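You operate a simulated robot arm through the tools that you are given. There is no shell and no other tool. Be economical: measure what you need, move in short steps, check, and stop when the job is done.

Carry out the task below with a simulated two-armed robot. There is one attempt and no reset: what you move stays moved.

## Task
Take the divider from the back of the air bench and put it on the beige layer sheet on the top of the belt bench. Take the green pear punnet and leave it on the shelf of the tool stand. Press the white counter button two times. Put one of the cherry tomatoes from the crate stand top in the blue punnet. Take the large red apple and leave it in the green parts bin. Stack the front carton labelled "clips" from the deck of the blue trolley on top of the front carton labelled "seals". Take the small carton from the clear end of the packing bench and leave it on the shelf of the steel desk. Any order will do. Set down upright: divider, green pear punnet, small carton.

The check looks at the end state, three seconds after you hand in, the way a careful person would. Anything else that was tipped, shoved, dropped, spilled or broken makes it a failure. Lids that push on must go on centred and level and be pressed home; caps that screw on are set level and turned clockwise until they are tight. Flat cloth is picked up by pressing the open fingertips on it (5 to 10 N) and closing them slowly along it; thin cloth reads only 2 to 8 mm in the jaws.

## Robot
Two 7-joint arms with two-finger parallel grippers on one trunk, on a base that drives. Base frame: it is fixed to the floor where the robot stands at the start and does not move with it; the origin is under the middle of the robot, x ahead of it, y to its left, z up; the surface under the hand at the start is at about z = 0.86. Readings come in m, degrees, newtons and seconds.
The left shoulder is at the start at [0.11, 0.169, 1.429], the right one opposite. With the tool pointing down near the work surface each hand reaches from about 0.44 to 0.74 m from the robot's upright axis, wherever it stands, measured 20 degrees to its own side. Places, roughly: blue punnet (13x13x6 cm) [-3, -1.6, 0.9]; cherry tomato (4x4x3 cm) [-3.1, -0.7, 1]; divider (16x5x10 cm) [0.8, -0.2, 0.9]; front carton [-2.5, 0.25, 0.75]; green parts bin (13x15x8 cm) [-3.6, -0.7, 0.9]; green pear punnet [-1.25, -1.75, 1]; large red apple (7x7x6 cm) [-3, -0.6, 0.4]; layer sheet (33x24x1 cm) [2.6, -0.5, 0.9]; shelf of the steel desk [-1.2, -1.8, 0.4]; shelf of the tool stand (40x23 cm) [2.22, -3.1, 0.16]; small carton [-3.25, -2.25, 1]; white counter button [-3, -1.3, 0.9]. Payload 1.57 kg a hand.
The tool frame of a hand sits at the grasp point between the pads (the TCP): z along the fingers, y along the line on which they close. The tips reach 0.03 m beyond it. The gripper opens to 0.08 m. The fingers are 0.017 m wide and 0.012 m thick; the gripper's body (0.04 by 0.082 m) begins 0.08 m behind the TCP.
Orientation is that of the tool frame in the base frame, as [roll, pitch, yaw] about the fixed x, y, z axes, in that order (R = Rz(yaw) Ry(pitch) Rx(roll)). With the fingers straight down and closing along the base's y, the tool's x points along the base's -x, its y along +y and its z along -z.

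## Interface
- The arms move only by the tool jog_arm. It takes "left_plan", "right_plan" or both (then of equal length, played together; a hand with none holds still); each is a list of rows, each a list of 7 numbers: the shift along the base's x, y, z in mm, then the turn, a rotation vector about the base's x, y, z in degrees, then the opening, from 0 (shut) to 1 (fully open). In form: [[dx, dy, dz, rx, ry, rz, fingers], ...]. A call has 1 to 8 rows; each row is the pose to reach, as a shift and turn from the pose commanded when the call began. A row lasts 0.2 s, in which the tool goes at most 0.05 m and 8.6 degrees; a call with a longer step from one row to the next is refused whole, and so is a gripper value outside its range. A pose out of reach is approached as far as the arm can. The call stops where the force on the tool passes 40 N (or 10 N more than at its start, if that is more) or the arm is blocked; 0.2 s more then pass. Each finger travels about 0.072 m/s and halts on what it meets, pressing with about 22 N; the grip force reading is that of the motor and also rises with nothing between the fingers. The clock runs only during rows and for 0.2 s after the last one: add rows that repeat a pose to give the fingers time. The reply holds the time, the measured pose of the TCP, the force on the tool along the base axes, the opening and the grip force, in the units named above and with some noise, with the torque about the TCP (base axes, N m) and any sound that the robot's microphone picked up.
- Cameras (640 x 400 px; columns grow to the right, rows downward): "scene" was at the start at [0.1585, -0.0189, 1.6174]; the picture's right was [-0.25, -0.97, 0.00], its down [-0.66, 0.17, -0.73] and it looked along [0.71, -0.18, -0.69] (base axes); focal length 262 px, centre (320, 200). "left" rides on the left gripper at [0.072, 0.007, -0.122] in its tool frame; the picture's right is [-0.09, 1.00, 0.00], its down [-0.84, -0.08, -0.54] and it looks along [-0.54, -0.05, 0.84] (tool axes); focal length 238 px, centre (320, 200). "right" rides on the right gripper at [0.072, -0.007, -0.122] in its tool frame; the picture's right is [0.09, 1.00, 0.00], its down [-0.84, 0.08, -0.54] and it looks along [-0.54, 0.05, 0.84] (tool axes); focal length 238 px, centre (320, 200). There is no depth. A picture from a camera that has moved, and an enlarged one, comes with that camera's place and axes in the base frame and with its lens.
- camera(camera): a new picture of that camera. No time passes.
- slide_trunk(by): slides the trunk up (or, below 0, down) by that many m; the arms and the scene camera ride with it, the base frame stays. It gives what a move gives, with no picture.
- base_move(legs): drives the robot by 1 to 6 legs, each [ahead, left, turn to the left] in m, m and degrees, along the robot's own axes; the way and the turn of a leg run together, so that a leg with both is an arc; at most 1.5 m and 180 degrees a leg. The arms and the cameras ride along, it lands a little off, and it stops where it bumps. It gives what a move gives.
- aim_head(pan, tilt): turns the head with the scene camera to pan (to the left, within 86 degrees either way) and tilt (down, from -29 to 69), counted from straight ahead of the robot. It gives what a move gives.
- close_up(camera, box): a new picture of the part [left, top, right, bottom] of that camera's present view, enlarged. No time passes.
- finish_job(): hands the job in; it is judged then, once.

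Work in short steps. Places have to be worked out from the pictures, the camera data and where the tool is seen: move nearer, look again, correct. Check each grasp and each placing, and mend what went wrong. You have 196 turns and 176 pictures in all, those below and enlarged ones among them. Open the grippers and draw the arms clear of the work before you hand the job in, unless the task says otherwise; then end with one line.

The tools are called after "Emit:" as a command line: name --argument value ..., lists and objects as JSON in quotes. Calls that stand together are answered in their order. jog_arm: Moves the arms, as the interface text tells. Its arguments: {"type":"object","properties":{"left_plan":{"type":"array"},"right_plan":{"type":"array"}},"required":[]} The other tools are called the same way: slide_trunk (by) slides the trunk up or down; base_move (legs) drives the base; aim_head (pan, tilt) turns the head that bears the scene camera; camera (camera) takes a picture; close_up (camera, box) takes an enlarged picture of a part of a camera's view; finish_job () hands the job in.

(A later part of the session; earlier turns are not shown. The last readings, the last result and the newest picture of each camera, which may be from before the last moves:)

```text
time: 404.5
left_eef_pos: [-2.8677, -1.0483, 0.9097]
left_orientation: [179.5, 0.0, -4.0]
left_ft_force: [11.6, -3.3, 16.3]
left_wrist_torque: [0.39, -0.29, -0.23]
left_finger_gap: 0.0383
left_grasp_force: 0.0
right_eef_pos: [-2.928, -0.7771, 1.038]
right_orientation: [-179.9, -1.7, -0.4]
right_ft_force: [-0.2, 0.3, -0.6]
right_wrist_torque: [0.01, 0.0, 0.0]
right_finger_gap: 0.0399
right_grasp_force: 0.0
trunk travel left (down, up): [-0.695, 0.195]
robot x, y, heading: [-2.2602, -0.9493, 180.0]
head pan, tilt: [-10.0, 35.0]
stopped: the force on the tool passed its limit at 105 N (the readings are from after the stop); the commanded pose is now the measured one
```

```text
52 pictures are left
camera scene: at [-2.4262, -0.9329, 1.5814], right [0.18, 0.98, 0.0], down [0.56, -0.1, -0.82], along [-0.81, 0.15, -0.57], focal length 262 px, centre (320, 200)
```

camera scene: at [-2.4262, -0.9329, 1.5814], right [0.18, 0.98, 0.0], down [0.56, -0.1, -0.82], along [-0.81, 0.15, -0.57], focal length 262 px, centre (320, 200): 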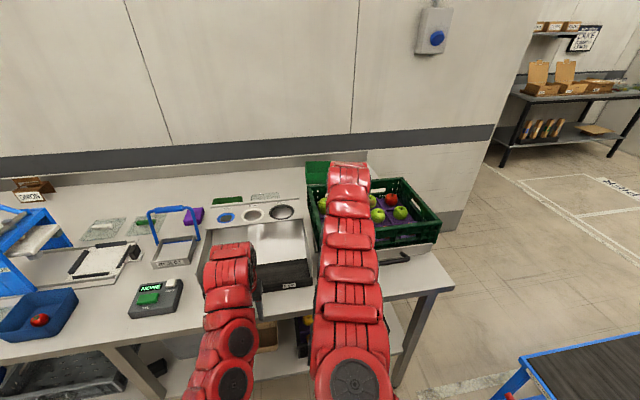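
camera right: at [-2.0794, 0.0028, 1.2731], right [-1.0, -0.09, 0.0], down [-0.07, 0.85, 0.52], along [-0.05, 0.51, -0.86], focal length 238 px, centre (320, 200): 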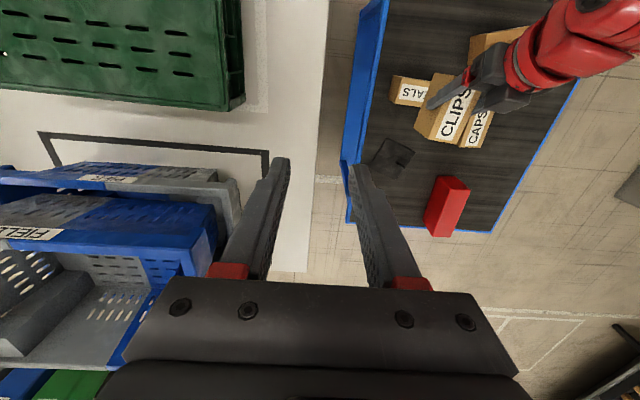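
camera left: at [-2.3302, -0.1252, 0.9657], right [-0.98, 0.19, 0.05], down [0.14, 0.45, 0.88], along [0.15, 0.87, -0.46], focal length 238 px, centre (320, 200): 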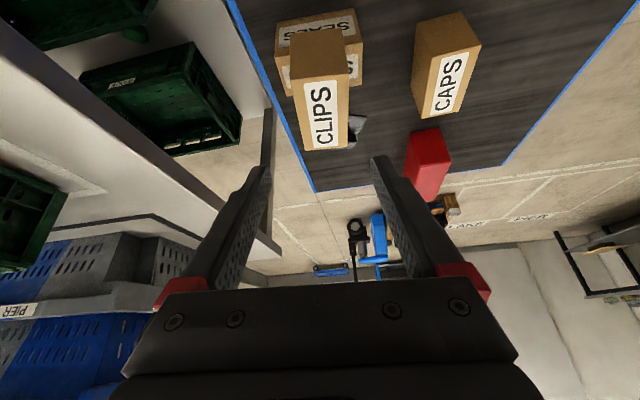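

The left fingertips pressed on the grader's front. I raise the trunk at once and check it.

Emit:
slide_trunk --by 0.15

Emit:
camera --camera "left"

```text
time: 406.2
left_eef_pos: [-2.8686, -1.049, 1.0592]
left_orientation: [179.5, -0.1, -4.0]
left_ft_force: [0.0, -0.3, 0.4]
left_wrist_torque: [0.01, -0.03, 0.02]
left_finger_gap: 0.0401
left_grasp_force: 0.0
right_eef_pos: [-2.9308, -0.7764, 1.1882]
right_orientation: [-180.0, -1.8, -0.4]
right_ft_force: [0.1, -0.2, 0.3]
right_wrist_torque: [0.01, 0.02, 0.0]
right_finger_gap: 0.0401
right_grasp_force: 0.0
trunk travel left (down, up): [-0.845, 0.045]
robot x, y, heading: [-2.262, -0.9547, 179.6]
head pan, tilt: [-10.0, 35.0]
```

```text
51 pictures are left
camera left: at [-2.7977, -1.059, 1.1818], right [-0.16, -0.99, 0.01], down [-0.83, 0.14, 0.54], along [-0.54, 0.08, -0.84], focal length 238 px, centre (320, 200)
```

left: 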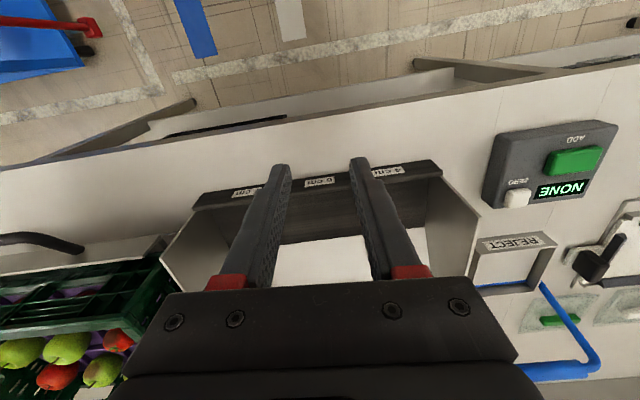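

The grader is unmoved (labels triangulate to the same spots). I back off 0.35 m before lowering, then look at the lower crate.

Emit:
base_move --legs '[[-0.35, 0, 0]]'

Emit:
slide_trunk --by -0.4

Emit:
aim_head --pan -15 --tilt 30

Emit:
camera --camera "scene"

```text
time: 408.5
left_eef_pos: [-2.5187, -1.0496, 1.0588]
left_orientation: [179.5, 0.1, -4.1]
left_ft_force: [-0.4, -0.2, -0.7]
left_wrist_torque: [0.03, 0.0, -0.04]
left_finger_gap: 0.0402
left_grasp_force: 0.1
right_eef_pos: [-2.5788, -0.7775, 1.1875]
right_orientation: [179.9, -1.8, -0.6]
right_ft_force: [0.1, 0.1, -0.8]
right_wrist_torque: [0.01, -0.03, 0.0]
right_finger_gap: 0.0401
right_grasp_force: 0.0
trunk travel left (down, up): [-0.845, 0.045]
robot x, y, heading: [-1.9062, -0.9555, 179.4]
head pan, tilt: [-10.0, 35.0]
```

```text
time: 412.4
left_eef_pos: [-2.5178, -1.0488, 0.6595]
left_orientation: [179.5, 0.1, -4.1]
left_ft_force: [-0.3, -0.1, -0.6]
left_wrist_torque: [-0.01, -0.01, 0.03]
left_finger_gap: 0.0398
left_grasp_force: 0.1
right_eef_pos: [-2.5784, -0.7775, 0.7871]
right_orientation: [-179.9, -1.7, -0.7]
right_ft_force: [0.3, 0.6, -0.2]
right_wrist_torque: [-0.01, 0.01, 0.03]
right_finger_gap: 0.0403
right_grasp_force: 0.0
trunk travel left (down, up): [-0.445, 0.445]
robot x, y, heading: [-1.9114, -0.9528, 179.4]
head pan, tilt: [-10.0, 35.0]
```

```text
time: 413.0
left_eef_pos: [-2.5181, -1.0489, 0.6601]
left_orientation: [179.5, 0.0, -4.2]
left_ft_force: [0.1, -0.3, 0.2]
left_wrist_torque: [-0.03, -0.01, -0.01]
left_finger_gap: 0.0399
left_grasp_force: 0.0
right_eef_pos: [-2.5777, -0.7772, 0.7874]
right_orientation: [-180.0, -1.6, -0.5]
right_ft_force: [-0.5, 0.3, 0.4]
right_wrist_torque: [-0.01, -0.03, 0.02]
right_finger_gap: 0.0399
right_grasp_force: 0.2
trunk travel left (down, up): [-0.445, 0.445]
robot x, y, heading: [-1.9061, -0.9533, 179.8]
head pan, tilt: [-15.0, 30.0]
```

```text
50 pictures are left
camera scene: at [-2.0781, -0.9263, 1.3395], right [0.27, 0.96, 0.0], down [0.48, -0.13, -0.87], along [-0.83, 0.23, -0.5], focal length 262 px, centre (320, 200)
```

scene: 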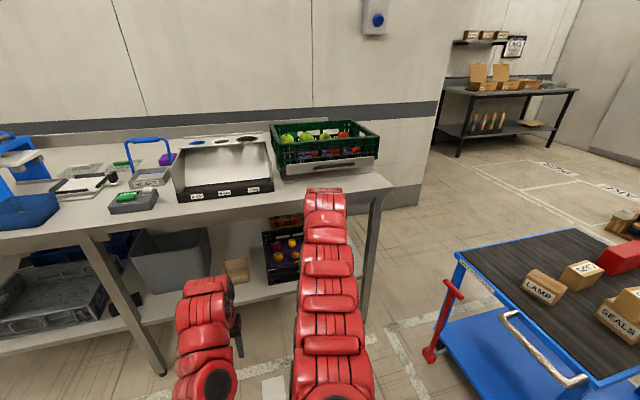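

The lower crate is behind the right arm. I tilt the right hand forward 50° at shelf height so its camera looks into the crate.

Emit:
jog_arm --right_plan '[[0, 20, -10, 0, 7, 0, 0.8], [0, 40, -20, 0, 14, 0, 1], [0, 60, -30, 0, 21, 0, 1], [0, 80, -40, 0, 28, 0, 1], [0, 100, -50, 0, 35, 0, 1], [0, 120, -60, 0, 42, 0, 1], [0, 130, -70, 0, 50, 0, 1]]'

Emit:
camera --camera "right"

```text
time: 414.6
left_eef_pos: [-2.5185, -1.0498, 0.6593]
left_orientation: [179.4, 0.0, -4.1]
left_ft_force: [-0.1, -0.1, -0.3]
left_wrist_torque: [-0.01, 0.03, 0.01]
left_finger_gap: 0.0401
left_grasp_force: 0.1
right_eef_pos: [-2.5774, -0.6476, 0.7184]
right_orientation: [179.3, 48.4, -0.9]
right_ft_force: [0.4, -0.1, -0.5]
right_wrist_torque: [0.02, 0.0, -0.03]
right_finger_gap: 0.08
right_grasp_force: 0.1
right hand out of reach, approached as far as the arm can: row 2
trunk travel left (down, up): [-0.445, 0.445]
robot x, y, heading: [-1.9122, -0.9531, 179.5]
head pan, tilt: [-15.0, 30.0]
```

```text
49 pictures are left
camera right: at [-2.4387, -0.6441, 0.7462], right [0.05, -1.0, -0.06], down [-0.15, -0.07, 0.99], along [-0.99, -0.04, -0.15], focal length 238 px, centre (320, 200)
```

right: 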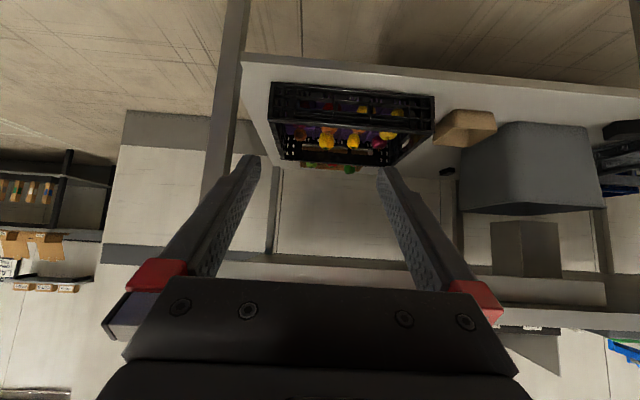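

I enlarge both views of the crate.

Emit:
close_up --camera "scene" --box '[240, 210, 400, 310]'

Emit:
close_up --camera "right" --box '[255, 65, 455, 190]'

```text
4.00 times, centred on (320, 260) of scene
camera zoom: at [-2.0778, -0.926, 1.3396], right [0.27, 0.96, 0.0], down [0.48, -0.13, -0.87], along [-0.83, 0.23, -0.5], focal length 1050 px, centre (320, -40)
```

zoom: 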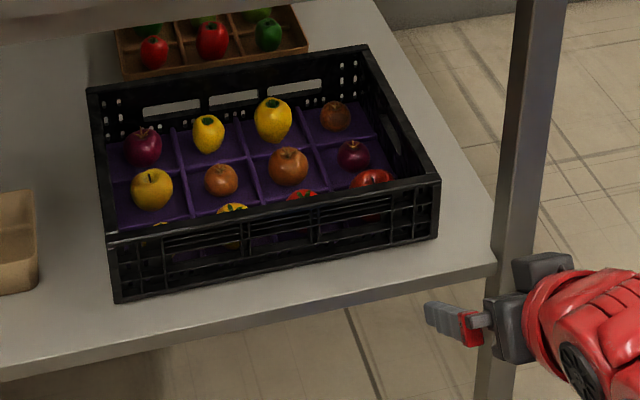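

```text
3.20 times, centred on (355, 128) of right
camera zoom: at [-2.4387, -0.6441, 0.7462], right [0.05, -1.0, -0.06], down [-0.15, -0.07, 0.99], along [-0.99, -0.04, -0.15], focal length 763 px, centre (208, 432)
```

zoom: 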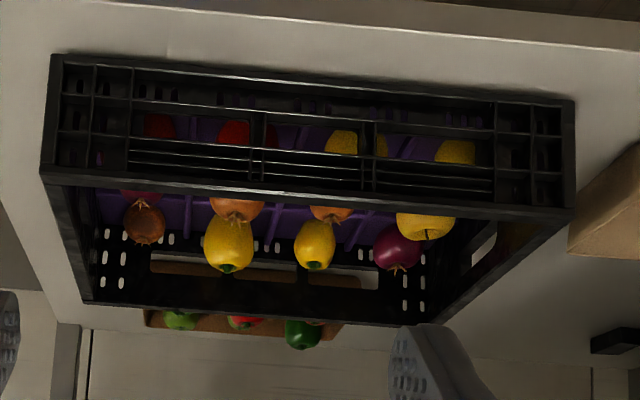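

The large red apple is the front, north-most one (≈(-3.03,-0.592)), close to the crate walls. I'll reach in with a 30° tilt. First I shift the base, tuck the left arm outward, and set the right hand's pre-pose.

Emit:
base_move --legs '[[0, -0.16, 0]]'

Emit:
jog_arm --right_plan '[[-10, -15, 10, 0, -3, 0, 1], [-20, -30, 15, 0, -6, 0, 1], [-30, -45, 20, 0, -9, 0, 1], [-40, -60, 25, 0, -12, 0, 1], [-50, -75, 30, 0, -15, 0.5, 1], [-62, -90, 30, 0, -18.4, 0.9, 1], [-75, -104, 32, 0, -18.4, 0.9, 1], [-75, -104, 32, 0, -18.4, 0.9, 1]]' --left_plan '[[15, -35, 0, 0, 0, 0, 0.3], [30, -70, 0, 0, 0, 0, 0.3], [45, -105, 0, 0, 0, 0, 0.3], [60, -140, 0, 0, 0, 0, 0.3], [75, -175, 0, 0, 0, 0, 0.3], [90, -210, 0, 0, 0, 0, 0.3], [105, -245, 0, 0, 0, 0, 0.3], [120, -285, 0, 0, 0, 0, 0.3]]'

Emit:
slide_trunk --by -0.15

Emit:
camera --camera "right"

```text
time: 416.0
left_eef_pos: [-2.5182, -0.8891, 0.6595]
left_orientation: [179.4, 0.1, -4.1]
left_ft_force: [0.1, 0.9, -0.3]
left_wrist_torque: [-0.04, 0.01, -0.01]
left_finger_gap: 0.0402
left_grasp_force: 0.0
right_eef_pos: [-2.5762, -0.4882, 0.7185]
right_orientation: [179.3, 48.2, -1.0]
right_ft_force: [-0.1, 0.6, -0.4]
right_wrist_torque: [0.0, 0.03, 0.02]
right_finger_gap: 0.0799
right_grasp_force: 0.0
trunk travel left (down, up): [-0.445, 0.445]
robot x, y, heading: [-1.9095, -0.7958, 179.7]
head pan, tilt: [-15.0, 30.0]
```

```text
time: 417.8
left_eef_pos: [-2.39, -1.1739, 0.6369]
left_orientation: [179.1, 0.2, -4.2]
left_ft_force: [-0.1, 0.1, 0.2]
left_wrist_torque: [0.03, 0.02, 0.03]
left_finger_gap: 0.0237
left_grasp_force: 0.1
left hand out of reach, approached as far as the arm can: row 1, 2, 3, 4, 5, 6, 7, 8
right_eef_pos: [-2.6511, -0.5931, 0.7517]
right_orientation: [179.7, 29.9, 0.2]
right_ft_force: [-0.3, 0.8, 0.5]
right_wrist_torque: [-0.04, 0.0, 0.0]
right_finger_gap: 0.0798
right_grasp_force: 0.1
trunk travel left (down, up): [-0.445, 0.445]
robot x, y, heading: [-1.9105, -0.7913, 179.4]
head pan, tilt: [-15.0, 30.0]
```

```text
time: 419.6
left_eef_pos: [-2.3902, -1.1735, 0.4867]
left_orientation: [179.2, 0.2, -4.1]
left_ft_force: [-0.3, -0.6, -0.2]
left_wrist_torque: [-0.01, -0.01, 0.01]
left_finger_gap: 0.0241
left_grasp_force: 0.1
right_eef_pos: [-2.6504, -0.5926, 0.6018]
right_orientation: [179.7, 29.9, 0.1]
right_ft_force: [-0.7, -0.1, -0.4]
right_wrist_torque: [0.01, 0.02, 0.0]
right_finger_gap: 0.0799
right_grasp_force: 0.0
trunk travel left (down, up): [-0.295, 0.595]
robot x, y, heading: [-1.909, -0.7912, 179.8]
head pan, tilt: [-15.0, 30.0]
```

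```text
46 pictures are left
camera right: at [-2.5271, -0.5862, 0.6712], right [0.09, -1.0, -0.04], down [-0.46, -0.07, 0.89], along [-0.89, -0.06, -0.46], focal length 238 px, centre (320, 200)
```

right: 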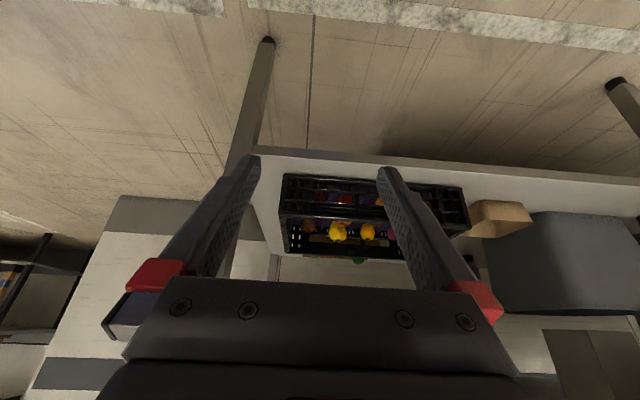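

I drive in 0.25 m, the hand at z≈0.60 being between shelf and bench top, and look.

Emit:
base_move --legs '[[0.25, 0, 0]]'

Emit:
camera --camera "right"

Emit:
close_up --camera "scene" --box '[240, 180, 440, 380]'

```text
time: 421.4
left_eef_pos: [-2.642, -1.1714, 0.4868]
left_orientation: [179.1, 0.3, -4.2]
left_ft_force: [-0.2, -0.5, 0.1]
left_wrist_torque: [0.02, 0.0, 0.02]
left_finger_gap: 0.0239
left_grasp_force: 0.1
right_eef_pos: [-2.9018, -0.5891, 0.6008]
right_orientation: [179.6, 29.9, 0.0]
right_ft_force: [1.0, 0.4, -0.2]
right_wrist_torque: [-0.02, -0.01, 0.0]
right_finger_gap: 0.08
right_grasp_force: 0.2
trunk travel left (down, up): [-0.295, 0.595]
robot x, y, heading: [-2.1594, -0.7904, 179.8]
head pan, tilt: [-15.0, 30.0]
```

```text
45 pictures are left
camera right: at [-2.7777, -0.5831, 0.6706], right [0.08, -1.0, -0.04], down [-0.46, -0.07, 0.89], along [-0.89, -0.06, -0.46], focal length 238 px, centre (320, 200)
```

right: 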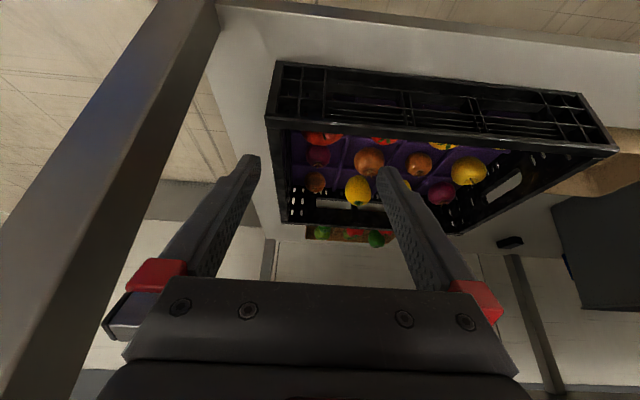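

```text
2.00 times, centred on (340, 280) of scene
camera zoom: at [-2.3278, -0.7648, 1.1894], right [0.27, 0.96, 0.0], down [0.48, -0.13, -0.87], along [-0.83, 0.23, -0.5], focal length 525 px, centre (280, 40)
```

zoom: 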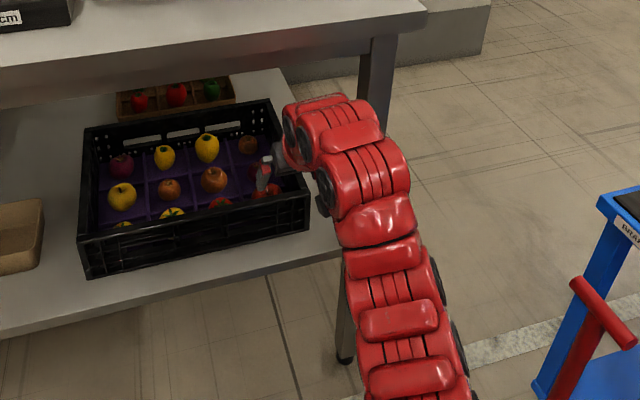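

The crate spans y −0.942…−0.538, front x −2.971. I move 0.1 m further in for a better look at the apple.

Emit:
base_move --legs '[[0.1, 0, 0]]'

Emit:
close_up --camera "right" --box '[200, 30, 440, 190]'

```text
time: 422.7
left_eef_pos: [-2.7282, -1.1686, 0.4907]
left_orientation: [179.0, 0.7, -4.6]
left_ft_force: [0.9, 0.4, 0.4]
left_wrist_torque: [-0.01, 0.0, -0.01]
left_finger_gap: 0.0238
left_grasp_force: 0.0
right_eef_pos: [-2.9766, -0.5875, 0.5932]
right_orientation: [179.8, 28.8, 0.3]
right_ft_force: [1.2, 0.5, 0.4]
right_wrist_torque: [-0.02, 0.02, 0.01]
right_finger_gap: 0.0799
right_grasp_force: 0.1
trunk travel left (down, up): [-0.295, 0.595]
robot x, y, heading: [-2.2459, -0.7901, 178.9]
head pan, tilt: [-15.0, 30.0]
stopped in leg 1: the robot was blocked; the commanded pose is now the measured one
```

```text
2.50 times, centred on (320, 110) of right
camera zoom: at [-2.8547, -0.5815, 0.6666], right [0.09, -1.0, -0.04], down [-0.47, -0.08, 0.88], along [-0.88, -0.06, -0.48], focal length 596 px, centre (320, 425)
```

zoom: 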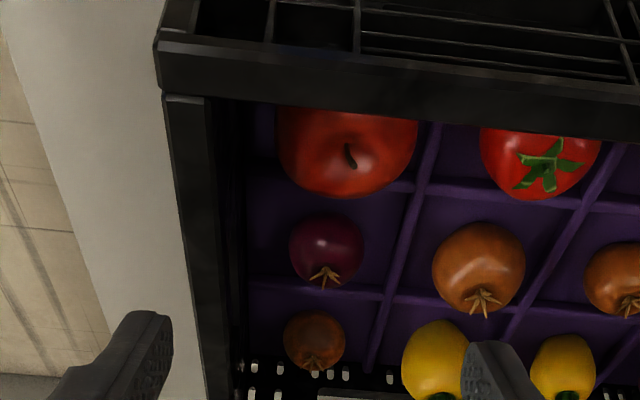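

The forearm touched the bench edge; the hand must go lower. The apple is at (-3.018,-0.599), ~65 mm wide, with ~20 mm to the north wall. I back off 2 cm, lower 6 cm, and align y with a 75 mm opening.

Emit:
base_move --legs '[[-0.02, 0, 1]]'

Emit:
slide_trunk --by -0.065

Emit:
jog_arm --right_plan '[[0, -7, 0, 0, 0.5, 0, 0.94], [0, -14, 0, 0, 1.1, 0, 0.94], [0, -14, 0, 0, 1.1, 0, 0.94]]'

Emit:
camera --camera "right"

```text
time: 423.4
left_eef_pos: [-2.705, -1.1767, 0.4862]
left_orientation: [179.0, 0.3, -3.4]
left_ft_force: [0.8, 0.1, 0.6]
left_wrist_torque: [-0.02, -0.04, -0.01]
left_finger_gap: 0.0236
left_grasp_force: 0.2
right_eef_pos: [-2.9659, -0.6025, 0.5883]
right_orientation: [179.6, 28.2, 1.3]
right_ft_force: [0.1, 0.4, -0.1]
right_wrist_torque: [0.0, -0.03, -0.01]
right_finger_gap: 0.08
right_grasp_force: 0.1
trunk travel left (down, up): [-0.295, 0.595]
robot x, y, heading: [-2.2271, -0.7914, -180.0]
head pan, tilt: [-15.0, 30.0]
```

```text
time: 424.5
left_eef_pos: [-2.7062, -1.1764, 0.4216]
left_orientation: [179.0, 0.3, -3.5]
left_ft_force: [0.4, -0.3, 0.4]
left_wrist_torque: [0.05, 0.01, 0.05]
left_finger_gap: 0.0241
left_grasp_force: 0.0
right_eef_pos: [-2.9654, -0.6035, 0.5236]
right_orientation: [179.6, 28.2, 1.4]
right_ft_force: [-0.8, 1.5, 0.3]
right_wrist_torque: [0.01, -0.03, 0.0]
right_finger_gap: 0.0802
right_grasp_force: 0.0
trunk travel left (down, up): [-0.23, 0.66]
robot x, y, heading: [-2.2297, -0.7903, -179.6]
head pan, tilt: [-15.0, 30.0]
```

```text
time: 425.3
left_eef_pos: [-2.707, -1.1764, 0.4215]
left_orientation: [179.1, 0.3, -3.5]
left_ft_force: [0.4, 0.3, -0.3]
left_wrist_torque: [0.04, 0.01, -0.01]
left_finger_gap: 0.0241
left_grasp_force: 0.0
right_eef_pos: [-2.966, -0.6161, 0.5222]
right_orientation: [179.6, 29.2, 1.3]
right_ft_force: [-1.0, 0.0, 0.4]
right_wrist_torque: [0.02, 0.0, -0.01]
right_finger_gap: 0.0751
right_grasp_force: 0.1
trunk travel left (down, up): [-0.23, 0.66]
robot x, y, heading: [-2.2257, -0.7914, -179.7]
head pan, tilt: [-15.0, 30.0]
```

```text
42 pictures are left
camera right: at [-2.8444, -0.6072, 0.5938], right [0.11, -0.99, -0.04], down [-0.46, -0.08, 0.88], along [-0.88, -0.08, -0.47], focal length 238 px, centre (320, 200)
```

right: 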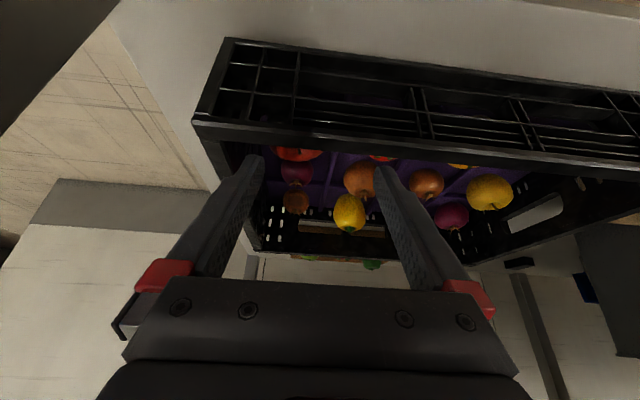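

I correct y to −0.600 and move forward above the apple, staying above the rim, then check.

Emit:
jog_arm --right_plan '[[-12, 8, 0, 0, 0, 0, 0.94], [-30, 16, 0, 0, 0.4, -0.7, 0.94], [-48, 16, -5, 0, 0.8, -1.3, 0.94], [-48, 16, -25, 0, 0.8, -1.3, 0.94], [-48, 16, -25, 0, 0.8, -1.3, 0.94]]'

Emit:
camera --camera "right"

```text
time: 426.5
left_eef_pos: [-2.7062, -1.1768, 0.4219]
left_orientation: [179.0, 0.3, -3.5]
left_ft_force: [-0.3, 0.5, 0.0]
left_wrist_torque: [0.02, 0.0, -0.01]
left_finger_gap: 0.024
left_grasp_force: 0.0
right_eef_pos: [-3.0143, -0.5993, 0.4972]
right_orientation: [179.6, 30.0, 0.0]
right_ft_force: [0.2, 0.4, 0.3]
right_wrist_torque: [0.0, 0.01, -0.01]
right_finger_gap: 0.0754
right_grasp_force: 0.1
trunk travel left (down, up): [-0.23, 0.66]
robot x, y, heading: [-2.2298, -0.7896, -179.5]
head pan, tilt: [-15.0, 30.0]
```

```text
41 pictures are left
camera right: at [-2.8905, -0.593, 0.5668], right [0.08, -1.0, -0.04], down [-0.45, -0.07, 0.89], along [-0.89, -0.06, -0.46], focal length 238 px, centre (320, 200)
```

right: 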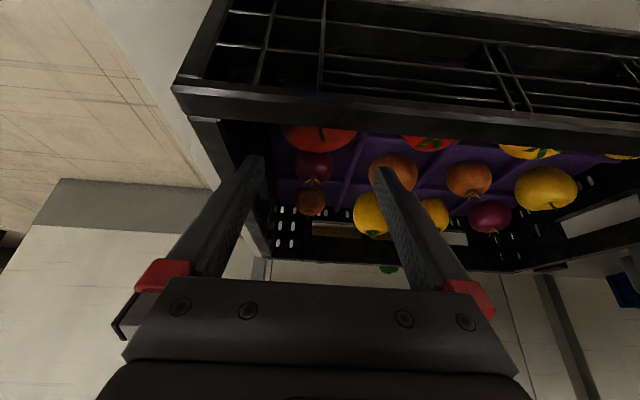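

Apple is centred laterally. I descend to the apple's waist, checking force.

Emit:
jog_arm --right_plan '[[0, 0, -15, 0, 0, 0, 0.94], [0, 0, -30, 0, 0, 0, 0.94], [0, 0, -45, 0, 0, 0, 0.94], [0, 0, -58, 0, 0, 0, 0.94], [0, 0, -58, 0, 0, 0, 0.94]]'

Emit:
camera --camera "right"

```text
time: 427.7
left_eef_pos: [-2.7063, -1.1771, 0.4217]
left_orientation: [179.1, 0.2, -3.5]
left_ft_force: [0.1, 0.2, 0.1]
left_wrist_torque: [-0.02, 0.02, 0.01]
left_finger_gap: 0.0241
left_grasp_force: 0.0
right_eef_pos: [-3.0134, -0.5999, 0.4397]
right_orientation: [179.7, 30.2, 0.0]
right_ft_force: [-4.8, 0.4, 3.9]
right_wrist_torque: [-0.05, -0.39, -0.12]
right_finger_gap: 0.0743
right_grasp_force: 0.1
trunk travel left (down, up): [-0.23, 0.66]
robot x, y, heading: [-2.227, -0.788, -180.1]
head pan, tilt: [-15.0, 30.0]
```

```text
40 pictures are left
camera right: at [-2.8904, -0.5942, 0.5087], right [0.08, -1.0, -0.04], down [-0.45, -0.07, 0.89], along [-0.89, -0.06, -0.46], focal length 238 px, centre (320, 200)
```

right: 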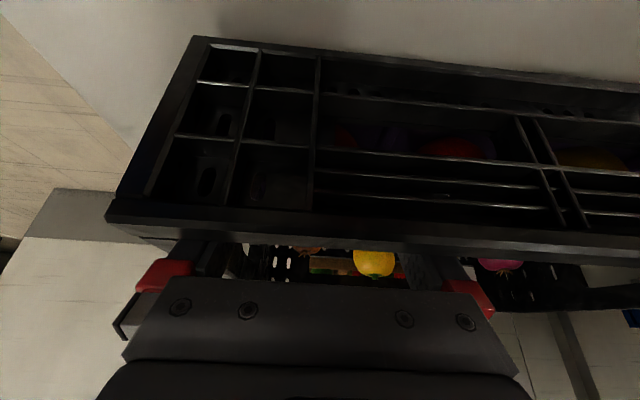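

Slight touch (≈6 N, at the rim). I close on the apple.

Emit:
jog_arm --right_plan '[[0, 0, 2, 0, 0, 0, 0.85], [0, 0, 2, 0, 0, 0, 0.7], [0, 0, 2, 0, 0, 0, 0.55], [0, 0, 2, 0, 0, 0, 0.55], [0, 0, 2, 0, 0, 0, 0.55]]'

```text
time: 428.9
left_eef_pos: [-2.7077, -1.1764, 0.4226]
left_orientation: [179.1, 0.2, -3.5]
left_ft_force: [0.3, 1.1, -0.6]
left_wrist_torque: [0.01, 0.01, 0.05]
left_finger_gap: 0.024
left_grasp_force: 0.1
right_eef_pos: [-3.0148, -0.5995, 0.4419]
right_orientation: [179.6, 30.0, 0.0]
right_ft_force: [-0.3, -0.1, -0.7]
right_wrist_torque: [-0.03, -0.03, 0.01]
right_finger_gap: 0.0621
right_grasp_force: 22.0
trunk travel left (down, up): [-0.23, 0.66]
robot x, y, heading: [-2.2269, -0.7903, -180.0]
head pan, tilt: [-15.0, 30.0]
```

Gripped at 62 mm. I lift to clear the rim and check.

Emit:
jog_arm --right_plan '[[0, 0, 20, 0, 0, 0, 0.55], [0, 0, 45, 0, 0, 0, 0.55], [0, 0, 70, 0, 0, 0, 0.55], [0, 0, 92, 0, 0, 0, 0.55], [0, 0, 105, 0, 0, 0, 0.55], [0, 0, 105, 0, 0, 0, 0.55]]'

Emit:
camera --camera "right"

```text
time: 430.3
left_eef_pos: [-2.7067, -1.1776, 0.4209]
left_orientation: [179.1, 0.2, -3.6]
left_ft_force: [-0.4, -0.6, -0.5]
left_wrist_torque: [-0.03, -0.01, 0.0]
left_finger_gap: 0.024
left_grasp_force: 0.0
right_eef_pos: [-3.0148, -0.6001, 0.5464]
right_orientation: [179.5, 29.9, 0.1]
right_ft_force: [-0.2, -0.2, -1.8]
right_wrist_torque: [0.04, -0.01, -0.01]
right_finger_gap: 0.0625
right_grasp_force: 21.9
trunk travel left (down, up): [-0.23, 0.66]
robot x, y, heading: [-2.2283, -0.7919, -179.6]
head pan, tilt: [-15.0, 30.0]
```

```text
39 pictures are left
camera right: at [-2.8912, -0.5943, 0.6156], right [0.08, -1.0, -0.04], down [-0.45, -0.07, 0.89], along [-0.89, -0.06, -0.46], focal length 238 px, centre (320, 200)
```

right: 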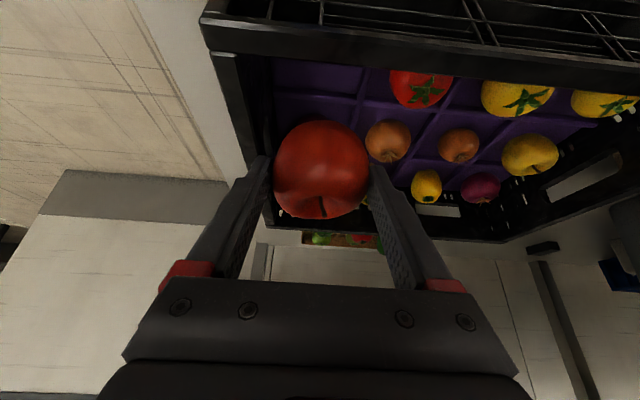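

The apple is held clear of the rim. I back out from the bench and raise the trunk fully.

Emit:
base_move --legs '[[-0.35, 0, 0]]'

Emit:
slide_trunk --by 0.4

Emit:
slide_trunk --by 0.25

Emit:
base_move --legs '[[0, 0.17, 0], [-1.5, 0, 0], [-0.1, 0, 0], [0, 0, -90], [1.5, 0, 0], [0.6, 0, 0]]'

Emit:
aim_head --pan 60 --tilt 25

Emit:
camera --camera "scene"

Emit:
camera --camera "right"

```text
time: 432.6
left_eef_pos: [-2.3628, -1.1748, 0.4206]
left_orientation: [178.9, 0.2, -3.9]
left_ft_force: [-0.3, 0.0, -0.1]
left_wrist_torque: [-0.01, 0.03, 0.02]
left_finger_gap: 0.0241
left_grasp_force: 0.1
right_eef_pos: [-2.6669, -0.5954, 0.5455]
right_orientation: [179.6, 30.0, -0.3]
right_ft_force: [-0.4, 0.6, -1.0]
right_wrist_torque: [0.0, 0.0, 0.01]
right_finger_gap: 0.0624
right_grasp_force: 21.9
trunk travel left (down, up): [-0.23, 0.66]
robot x, y, heading: [-1.8804, -0.7913, 179.8]
head pan, tilt: [-15.0, 30.0]
```

```text
time: 436.4
left_eef_pos: [-2.3629, -1.1744, 0.8206]
left_orientation: [178.9, 0.1, -3.8]
left_ft_force: [-0.9, -0.2, 0.3]
left_wrist_torque: [0.0, 0.01, 0.02]
left_finger_gap: 0.0241
left_grasp_force: 0.1
right_eef_pos: [-2.6677, -0.5974, 0.9463]
right_orientation: [179.6, 29.9, -0.3]
right_ft_force: [-0.7, 0.1, -0.6]
right_wrist_torque: [-0.01, 0.01, 0.02]
right_finger_gap: 0.0619
right_grasp_force: 21.3
trunk travel left (down, up): [-0.63, 0.26]
robot x, y, heading: [-1.886, -0.792, 179.8]
head pan, tilt: [-15.0, 30.0]
```

```text
time: 439.0
left_eef_pos: [-2.3613, -1.1752, 1.0702]
left_orientation: [179.0, 0.3, -3.8]
left_ft_force: [-0.2, 0.1, 0.6]
left_wrist_torque: [-0.01, 0.0, 0.01]
left_finger_gap: 0.0238
left_grasp_force: 0.0
right_eef_pos: [-2.6666, -0.5957, 1.1964]
right_orientation: [179.7, 30.0, -0.2]
right_ft_force: [-0.3, -0.5, -1.4]
right_wrist_torque: [-0.01, -0.02, 0.01]
right_finger_gap: 0.0619
right_grasp_force: 21.7
trunk travel left (down, up): [-0.88, 0.01]
robot x, y, heading: [-1.8808, -0.7918, 180.1]
head pan, tilt: [-15.0, 30.0]
```

```text
time: 462.2
left_eef_pos: [-0.6226, 1.636, 1.072]
left_orientation: [179.0, 0.2, -94.8]
left_ft_force: [0.1, 0.8, -0.2]
left_wrist_torque: [0.01, -0.02, 0.04]
left_finger_gap: 0.024
left_grasp_force: 0.0
right_eef_pos: [-0.0376, 1.9308, 1.1965]
right_orientation: [179.6, 30.2, -91.3]
right_ft_force: [0.6, -0.2, -1.8]
right_wrist_torque: [-0.02, 0.02, 0.02]
right_finger_gap: 0.0615
right_grasp_force: 21.9
trunk travel left (down, up): [-0.88, 0.01]
robot x, y, heading: [-0.2475, 1.1475, 88.8]
head pan, tilt: [-15.0, 30.0]
```

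```text
time: 463.6
left_eef_pos: [-0.6219, 1.6356, 1.0711]
left_orientation: [179.0, 0.1, -94.8]
left_ft_force: [0.2, 0.4, 1.5]
left_wrist_torque: [0.02, -0.01, -0.03]
left_finger_gap: 0.0241
left_grasp_force: 0.0
right_eef_pos: [-0.0391, 1.9329, 1.1968]
right_orientation: [179.6, 30.0, -91.4]
right_ft_force: [1.2, 0.7, -0.3]
right_wrist_torque: [-0.03, -0.01, 0.01]
right_finger_gap: 0.0618
right_grasp_force: 21.9
trunk travel left (down, up): [-0.88, 0.01]
robot x, y, heading: [-0.2457, 1.1484, 88.9]
head pan, tilt: [60.0, 25.0]
```

```text
38 pictures are left
camera scene: at [-0.3267, 1.2796, 1.7825], right [0.52, 0.86, 0.0], down [0.36, -0.22, -0.91], along [-0.78, 0.47, -0.42], focal length 262 px, centre (320, 200)
```

scene: 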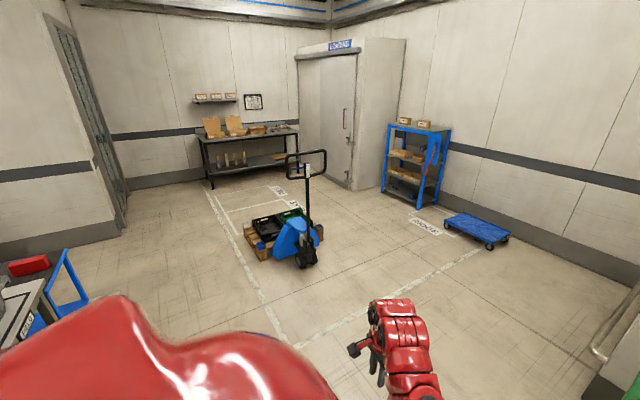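

```text
37 pictures are left
camera right: at [-0.0339, 1.807, 1.2656], right [-1.0, -0.06, -0.04], down [-0.06, 0.45, 0.89], along [-0.04, 0.89, -0.46], focal length 238 px, centre (320, 200)
```

right: 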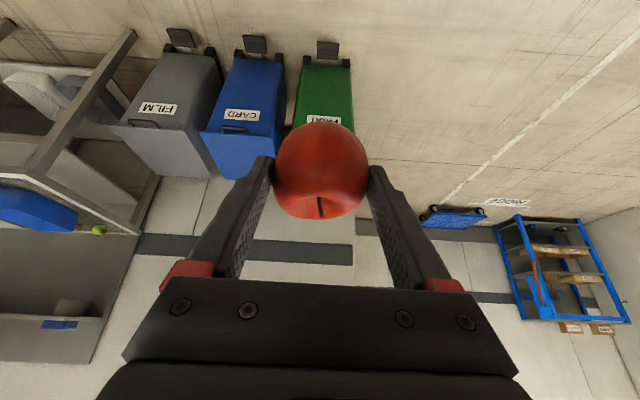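

Clear way west. I drive to the north end of the packing bench, turning well before the wall corner.

Emit:
base_move --legs '[[0, 0, 91], [1.5, 0, 0], [1.36, 0, 0], [0, 0, 90], [0.45, 0, 0], [0, -0.36, 0]]'

Emit:
aim_head --pan -5 --tilt 35

Emit:
camera --camera "scene"

```text
time: 489.3
left_eef_pos: [-3.0854, 0.1827, 1.0696]
left_orientation: [179.1, 0.3, 85.5]
left_ft_force: [0.4, 0.3, -0.4]
left_wrist_torque: [-0.03, 0.03, 0.02]
left_finger_gap: 0.0238
left_grasp_force: 0.1
right_eef_pos: [-3.6661, -0.1156, 1.1963]
right_orientation: [179.6, 30.0, 89.0]
right_ft_force: [0.0, 0.3, -1.6]
right_wrist_torque: [0.02, -0.01, -0.02]
right_finger_gap: 0.0618
right_grasp_force: 21.8
trunk travel left (down, up): [-0.88, 0.01]
robot x, y, heading: [-3.4611, 0.6671, -90.8]
head pan, tilt: [60.0, 25.0]
```

```text
time: 490.7
left_eef_pos: [-3.0852, 0.1827, 1.0718]
left_orientation: [179.0, 0.2, 85.6]
left_ft_force: [-0.1, -0.8, 0.2]
left_wrist_torque: [0.01, -0.01, -0.03]
left_finger_gap: 0.0241
left_grasp_force: 0.0
right_eef_pos: [-3.6679, -0.1159, 1.1963]
right_orientation: [179.6, 30.1, 88.9]
right_ft_force: [0.6, -0.1, -1.2]
right_wrist_torque: [0.0, -0.04, 0.04]
right_finger_gap: 0.0615
right_grasp_force: 22.1
trunk travel left (down, up): [-0.88, 0.01]
robot x, y, heading: [-3.4632, 0.6673, -91.1]
head pan, tilt: [-5.0, 35.0]
```

```text
36 pictures are left
camera scene: at [-3.4745, 0.501, 1.7667], right [-0.99, 0.1, 0.0], down [0.06, 0.57, -0.82], along [-0.08, -0.81, -0.57], focal length 262 px, centre (320, 200)
```

scene: 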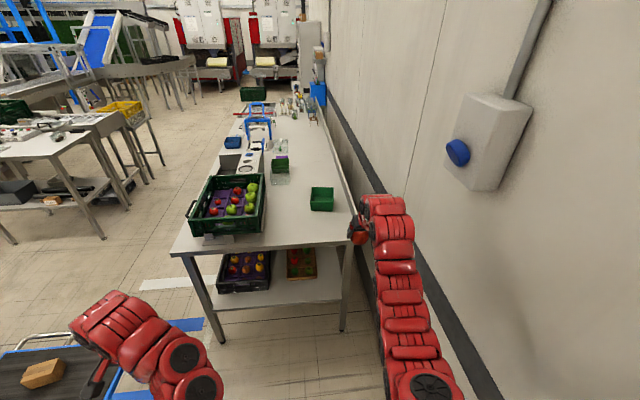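

The green bin is at about (-3.60,-0.74). I drive ahead 0.6 m with a small shift east, and look from the hand.

Emit:
base_move --legs '[[0.58, 0.06, 1]]'

Emit:
camera --camera "right"

Emit:
camera --camera "scene"

```text
time: 494.0
left_eef_pos: [-3.0113, -0.3907, 1.0714]
left_orientation: [179.0, 0.2, 87.1]
left_ft_force: [-0.2, 0.1, 0.4]
left_wrist_torque: [0.0, 0.03, -0.05]
left_finger_gap: 0.0238
left_grasp_force: 0.1
right_eef_pos: [-3.584, -0.7051, 1.1972]
right_orientation: [179.6, 29.9, 90.6]
right_ft_force: [0.3, 0.4, -1.1]
right_wrist_torque: [0.0, 0.01, -0.03]
right_finger_gap: 0.0616
right_grasp_force: 22.0
trunk travel left (down, up): [-0.88, 0.01]
robot x, y, heading: [-3.4062, 0.083, -89.5]
head pan, tilt: [-5.0, 35.0]
```

```text
35 pictures are left
camera right: at [-3.594, -0.5831, 1.2659], right [0.99, 0.09, -0.04], down [0.08, -0.45, 0.89], along [0.07, -0.89, -0.46], focal length 238 px, centre (320, 200)
```

right: 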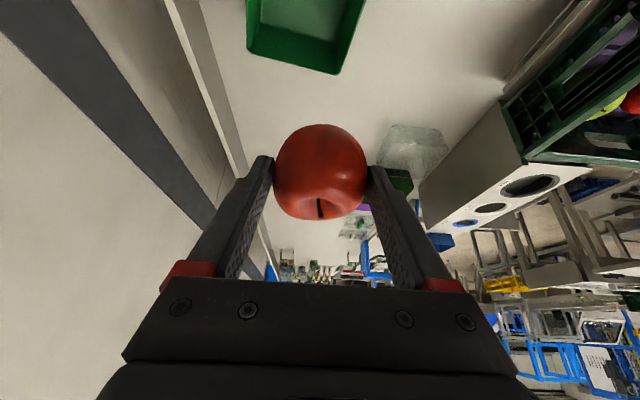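

```text
34 pictures are left
camera scene: at [-3.41, -0.0827, 1.7668], right [-1.0, 0.07, 0.0], down [0.04, 0.57, -0.82], along [-0.06, -0.82, -0.57], focal length 262 px, centre (320, 200)
```

scene: 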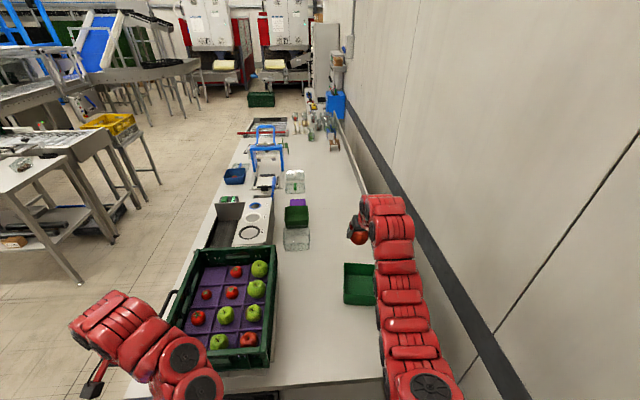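

The bin's centre is at about (-3.62,-0.72). I raise the left hand a bit for safety and move the apple over the bin, lowering it.

Emit:
jog_arm --left_plan '[[5, 15, 20, 0, 0, 0, 0.3], [10, 30, 40, 0, 0, 0, 0.3], [15, 45, 60, 0, 0, 0, 0.3], [20, 60, 80, 0, 0, 0, 0.3], [20, 60, 80, 0, 0, 0, 0.3], [20, 60, 80, 0, 0, 0, 0.3]]' --right_plan '[[-12, -3, -10, 0, 0, 0, 0.55], [-24, -6, -40, 0, 0, 0, 0.55], [-36, -10, -80, 0, 0, 0, 0.55], [-36, -10, -120, 0, 0, 0, 0.55], [-36, -10, -160, 0, 0, 0, 0.55], [-36, -10, -160, 0, 0, 0, 0.55]]'

Emit:
camera --camera "right"

```text
time: 495.4
left_eef_pos: [-3.0058, -0.3056, 1.0968]
left_orientation: [176.8, 0.4, 87.1]
left_ft_force: [-0.2, -0.6, 0.4]
left_wrist_torque: [0.01, -0.03, 0.03]
left_finger_gap: 0.0245
left_grasp_force: 0.0
left hand out of reach, approached as far as the arm can: row 1, 2, 3, 4, 5, 6
right_eef_pos: [-3.621, -0.7164, 1.0356]
right_orientation: [179.7, 30.0, 90.6]
right_ft_force: [0.5, 0.3, -1.6]
right_wrist_torque: [0.04, 0.03, 0.01]
right_finger_gap: 0.0615
right_grasp_force: 21.5
trunk travel left (down, up): [-0.88, 0.01]
robot x, y, heading: [-3.4021, 0.0851, -89.1]
head pan, tilt: [-5.0, 35.0]
```

```text
33 pictures are left
camera right: at [-3.6296, -0.5946, 1.1044], right [0.99, 0.09, -0.04], down [0.08, -0.45, 0.89], along [0.07, -0.89, -0.46], focal length 238 px, centre (320, 200)
```

right: 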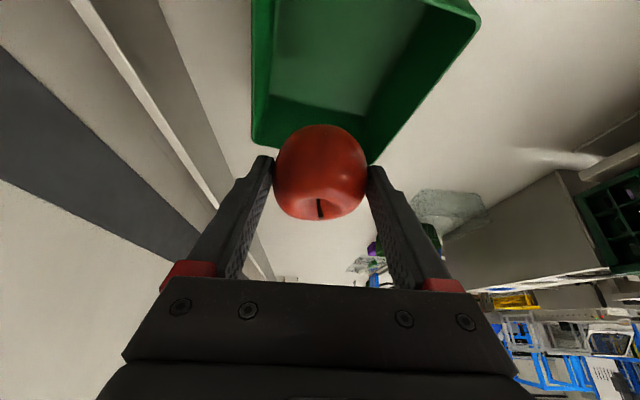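

The apple is over the bin's middle (bin ≈(-3.612,-0.728)). I lower into it.

Emit:
jog_arm --right_plan '[[4, -3, -25, 0, 0, 0, 0.55], [8, -6, -55, 0, 0, 0, 0.55], [8, -6, -80, 0, 0, 0, 0.55], [8, -6, -98, 0, 0, 0, 0.55], [8, -6, -98, 0, 0, 0, 0.55]]'

Emit:
camera --camera "right"

```text
time: 496.6
left_eef_pos: [-3.0063, -0.3058, 1.0976]
left_orientation: [176.9, 0.5, 87.2]
left_ft_force: [-0.4, 1.0, -0.4]
left_wrist_torque: [-0.03, -0.01, 0.03]
left_finger_gap: 0.0239
left_grasp_force: 0.0
right_eef_pos: [-3.6131, -0.7026, 0.9457]
right_orientation: [179.6, 30.1, 90.7]
right_ft_force: [0.7, -0.7, -1.4]
right_wrist_torque: [0.02, -0.04, -0.01]
right_finger_gap: 0.0617
right_grasp_force: 21.8
right hand out of reach, approached as far as the arm can: row 3, 4, 5
trunk travel left (down, up): [-0.88, 0.01]
robot x, y, heading: [-3.4015, 0.0821, -89.3]
head pan, tilt: [-5.0, 35.0]
```

```text
32 pictures are left
camera right: at [-3.6215, -0.5819, 1.0148], right [0.99, 0.09, -0.04], down [0.08, -0.45, 0.89], along [0.07, -0.89, -0.46], focal length 238 px, centre (320, 200)
```

right: 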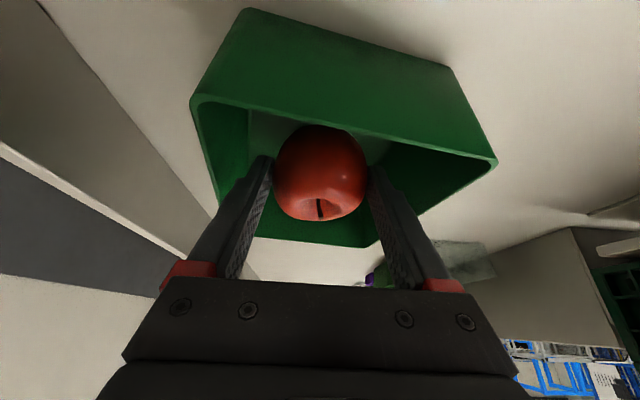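

Apple is inside the bin; the arm is at its stretch, so I lower the trunk 25 mm before releasing.

Emit:
slide_trunk --by -0.022

Emit:
jog_arm --right_plan '[[0, 0, 0, 0, 0, 0, 0.7], [0, 0, 0, 0, 0, 0, 0.85], [0, 0, 0, 0, 0, 0, 0.93], [0, 0, 0, 0, 0, 0, 0.93]]'

Emit:
jog_arm --right_plan '[[0, 5, 30, 0, 0, 0, 0.93], [0, 10, 65, 0, 0, 0, 0.93], [0, 15, 105, 0, 0, 0, 0.93], [0, 20, 150, 0, 0, 0, 0.93], [0, 25, 195, 0, 0, 0, 0.93]]'

Emit:
camera --camera "right"

```text
time: 497.3
left_eef_pos: [-3.0054, -0.3056, 1.0769]
left_orientation: [176.8, 0.5, 87.1]
left_ft_force: [0.0, -0.3, 0.2]
left_wrist_torque: [0.0, -0.01, -0.01]
left_finger_gap: 0.024
left_grasp_force: 0.1
right_eef_pos: [-3.6128, -0.7046, 0.927]
right_orientation: [179.7, 30.4, 90.7]
right_ft_force: [1.0, -4.4, 17.7]
right_wrist_torque: [-0.42, 0.04, 0.0]
right_finger_gap: 0.0618
right_grasp_force: 21.7
trunk travel left (down, up): [-0.858, 0.032]
robot x, y, heading: [-3.3999, 0.0857, -89.4]
head pan, tilt: [-5.0, 35.0]
```

```text
time: 498.3
left_eef_pos: [-3.0061, -0.3065, 1.0752]
left_orientation: [176.7, 0.5, 87.1]
left_ft_force: [-0.1, 0.5, -0.4]
left_wrist_torque: [0.0, 0.02, -0.01]
left_finger_gap: 0.0242
left_grasp_force: 0.0
right_eef_pos: [-3.614, -0.7039, 0.9226]
right_orientation: [179.6, 30.0, 90.6]
right_ft_force: [0.0, 0.4, 0.0]
right_wrist_torque: [-0.01, 0.03, 0.01]
right_finger_gap: 0.0743
right_grasp_force: 0.0
trunk travel left (down, up): [-0.858, 0.032]
robot x, y, heading: [-3.4051, 0.0803, -89.2]
head pan, tilt: [-5.0, 35.0]
```

```text
time: 499.5
left_eef_pos: [-3.0052, -0.3044, 1.0748]
left_orientation: [176.8, 0.5, 87.1]
left_ft_force: [0.1, 0.3, -0.1]
left_wrist_torque: [0.0, -0.01, 0.03]
left_finger_gap: 0.0239
left_grasp_force: 0.1
right_eef_pos: [-3.6095, -0.676, 1.1147]
right_orientation: [179.6, 30.0, 90.6]
right_ft_force: [-0.3, 1.1, 0.2]
right_wrist_torque: [0.02, 0.0, 0.02]
right_finger_gap: 0.0746
right_grasp_force: 0.0
trunk travel left (down, up): [-0.858, 0.032]
robot x, y, heading: [-3.4017, 0.0825, -89.2]
head pan, tilt: [-5.0, 35.0]
```

```text
31 pictures are left
camera right: at [-3.6194, -0.5544, 1.1851], right [0.99, 0.09, -0.04], down [0.08, -0.45, 0.89], along [0.07, -0.89, -0.46], focal length 238 px, centre (320, 200)
```

right: 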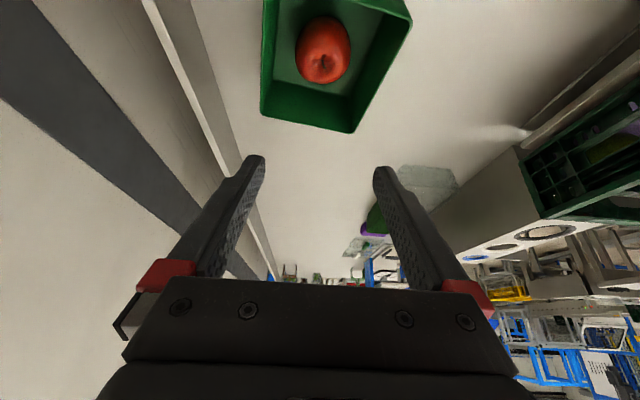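

The apple lies in the green bin. I open both hands, back away, and take a final look around.

Emit:
base_move --legs '[[-0.55, 0, 0]]'

Emit:
jog_arm --left_plan '[[0, 0, 0, 0, 0, 0, 0.7], [0, 0, 0, 0, 0, 0, 1], [0, 0, 0, 0, 0, 0, 1]]' --right_plan '[[0, 0, 0, 0, 0, 0, 1], [0, 0, 0, 0, 0, 0, 1], [0, 0, 0, 0, 0, 0, 1]]'

Emit:
aim_head --pan 5 --tilt 25

Emit:
camera --camera "scene"

Emit:
aim_head --pan 65 --tilt 35

Emit:
camera --camera "scene"

```text
time: 502.7
left_eef_pos: [-3.0126, 0.2443, 1.0754]
left_orientation: [176.7, 0.4, 87.1]
left_ft_force: [0.7, -0.1, -0.6]
left_wrist_torque: [0.01, 0.02, 0.01]
left_finger_gap: 0.0238
left_grasp_force: 0.1
right_eef_pos: [-3.6181, -0.1272, 1.1143]
right_orientation: [179.5, 30.0, 90.6]
right_ft_force: [0.7, -0.1, 0.0]
right_wrist_torque: [0.04, -0.02, 0.0]
right_finger_gap: 0.0741
right_grasp_force: 0.0
trunk travel left (down, up): [-0.858, 0.032]
robot x, y, heading: [-3.4084, 0.6325, -89.2]
head pan, tilt: [-5.0, 35.0]
```

```text
time: 503.5
left_eef_pos: [-3.0123, 0.2436, 1.0765]
left_orientation: [176.8, 0.5, 87.1]
left_ft_force: [-0.1, 0.2, 0.4]
left_wrist_torque: [-0.01, 0.01, 0.02]
left_finger_gap: 0.0799
left_grasp_force: 0.1
right_eef_pos: [-3.6183, -0.1268, 1.116]
right_orientation: [179.7, 30.0, 90.6]
right_ft_force: [-0.7, -0.7, 0.6]
right_wrist_torque: [-0.01, -0.01, -0.03]
right_finger_gap: 0.0805
right_grasp_force: 0.0
trunk travel left (down, up): [-0.858, 0.032]
robot x, y, heading: [-3.4083, 0.6341, -89.0]
head pan, tilt: [-5.0, 35.0]
```

```text
time: 504.2
left_eef_pos: [-3.0134, 0.2442, 1.0751]
left_orientation: [176.7, 0.5, 87.2]
left_ft_force: [0.7, -0.1, -0.4]
left_wrist_torque: [-0.02, -0.01, 0.04]
left_finger_gap: 0.0802
left_grasp_force: 0.2
right_eef_pos: [-3.619, -0.1276, 1.1158]
right_orientation: [179.6, 30.0, 90.6]
right_ft_force: [0.5, -0.2, -0.7]
right_wrist_torque: [-0.03, 0.0, 0.02]
right_finger_gap: 0.0801
right_grasp_force: 0.0
trunk travel left (down, up): [-0.858, 0.032]
robot x, y, heading: [-3.4098, 0.6309, -89.0]
head pan, tilt: [5.0, 25.0]
```

```text
30 pictures are left
camera scene: at [-3.4015, 0.462, 1.7604], right [-0.99, -0.1, 0.0], down [-0.04, 0.42, -0.91], along [0.09, -0.9, -0.42], focal length 262 px, centre (320, 200)
```

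scene: 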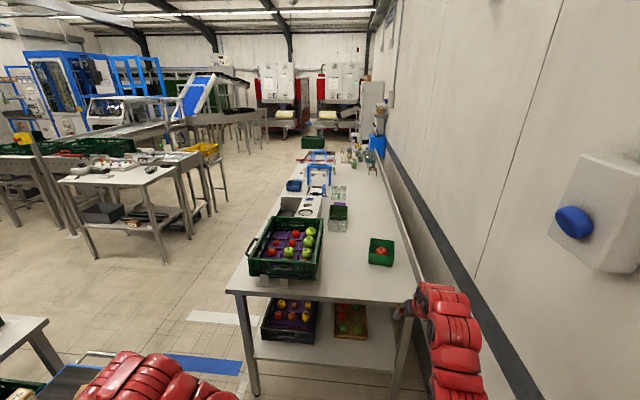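

```text
time: 505.5
left_eef_pos: [-3.0131, 0.2432, 1.0761]
left_orientation: [176.8, 0.5, 87.0]
left_ft_force: [0.3, 0.5, 0.7]
left_wrist_torque: [0.02, -0.01, 0.01]
left_finger_gap: 0.0804
left_grasp_force: 0.0
right_eef_pos: [-3.6191, -0.1277, 1.1156]
right_orientation: [179.6, 29.9, 90.6]
right_ft_force: [0.2, -0.6, 0.1]
right_wrist_torque: [0.0, 0.0, -0.02]
right_finger_gap: 0.0798
right_grasp_force: 0.0
trunk travel left (down, up): [-0.858, 0.032]
robot x, y, heading: [-3.4088, 0.6315, -89.2]
head pan, tilt: [65.0, 35.0]
```

```text
29 pictures are left
camera scene: at [-3.3304, 0.5177, 1.7447], right [-0.41, -0.91, 0.0], down [-0.52, 0.24, -0.82], along [0.75, -0.34, -0.57], focal length 262 px, centre (320, 200)
```

scene: 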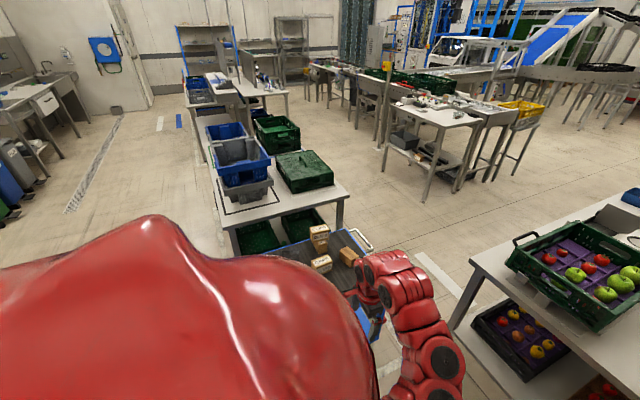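

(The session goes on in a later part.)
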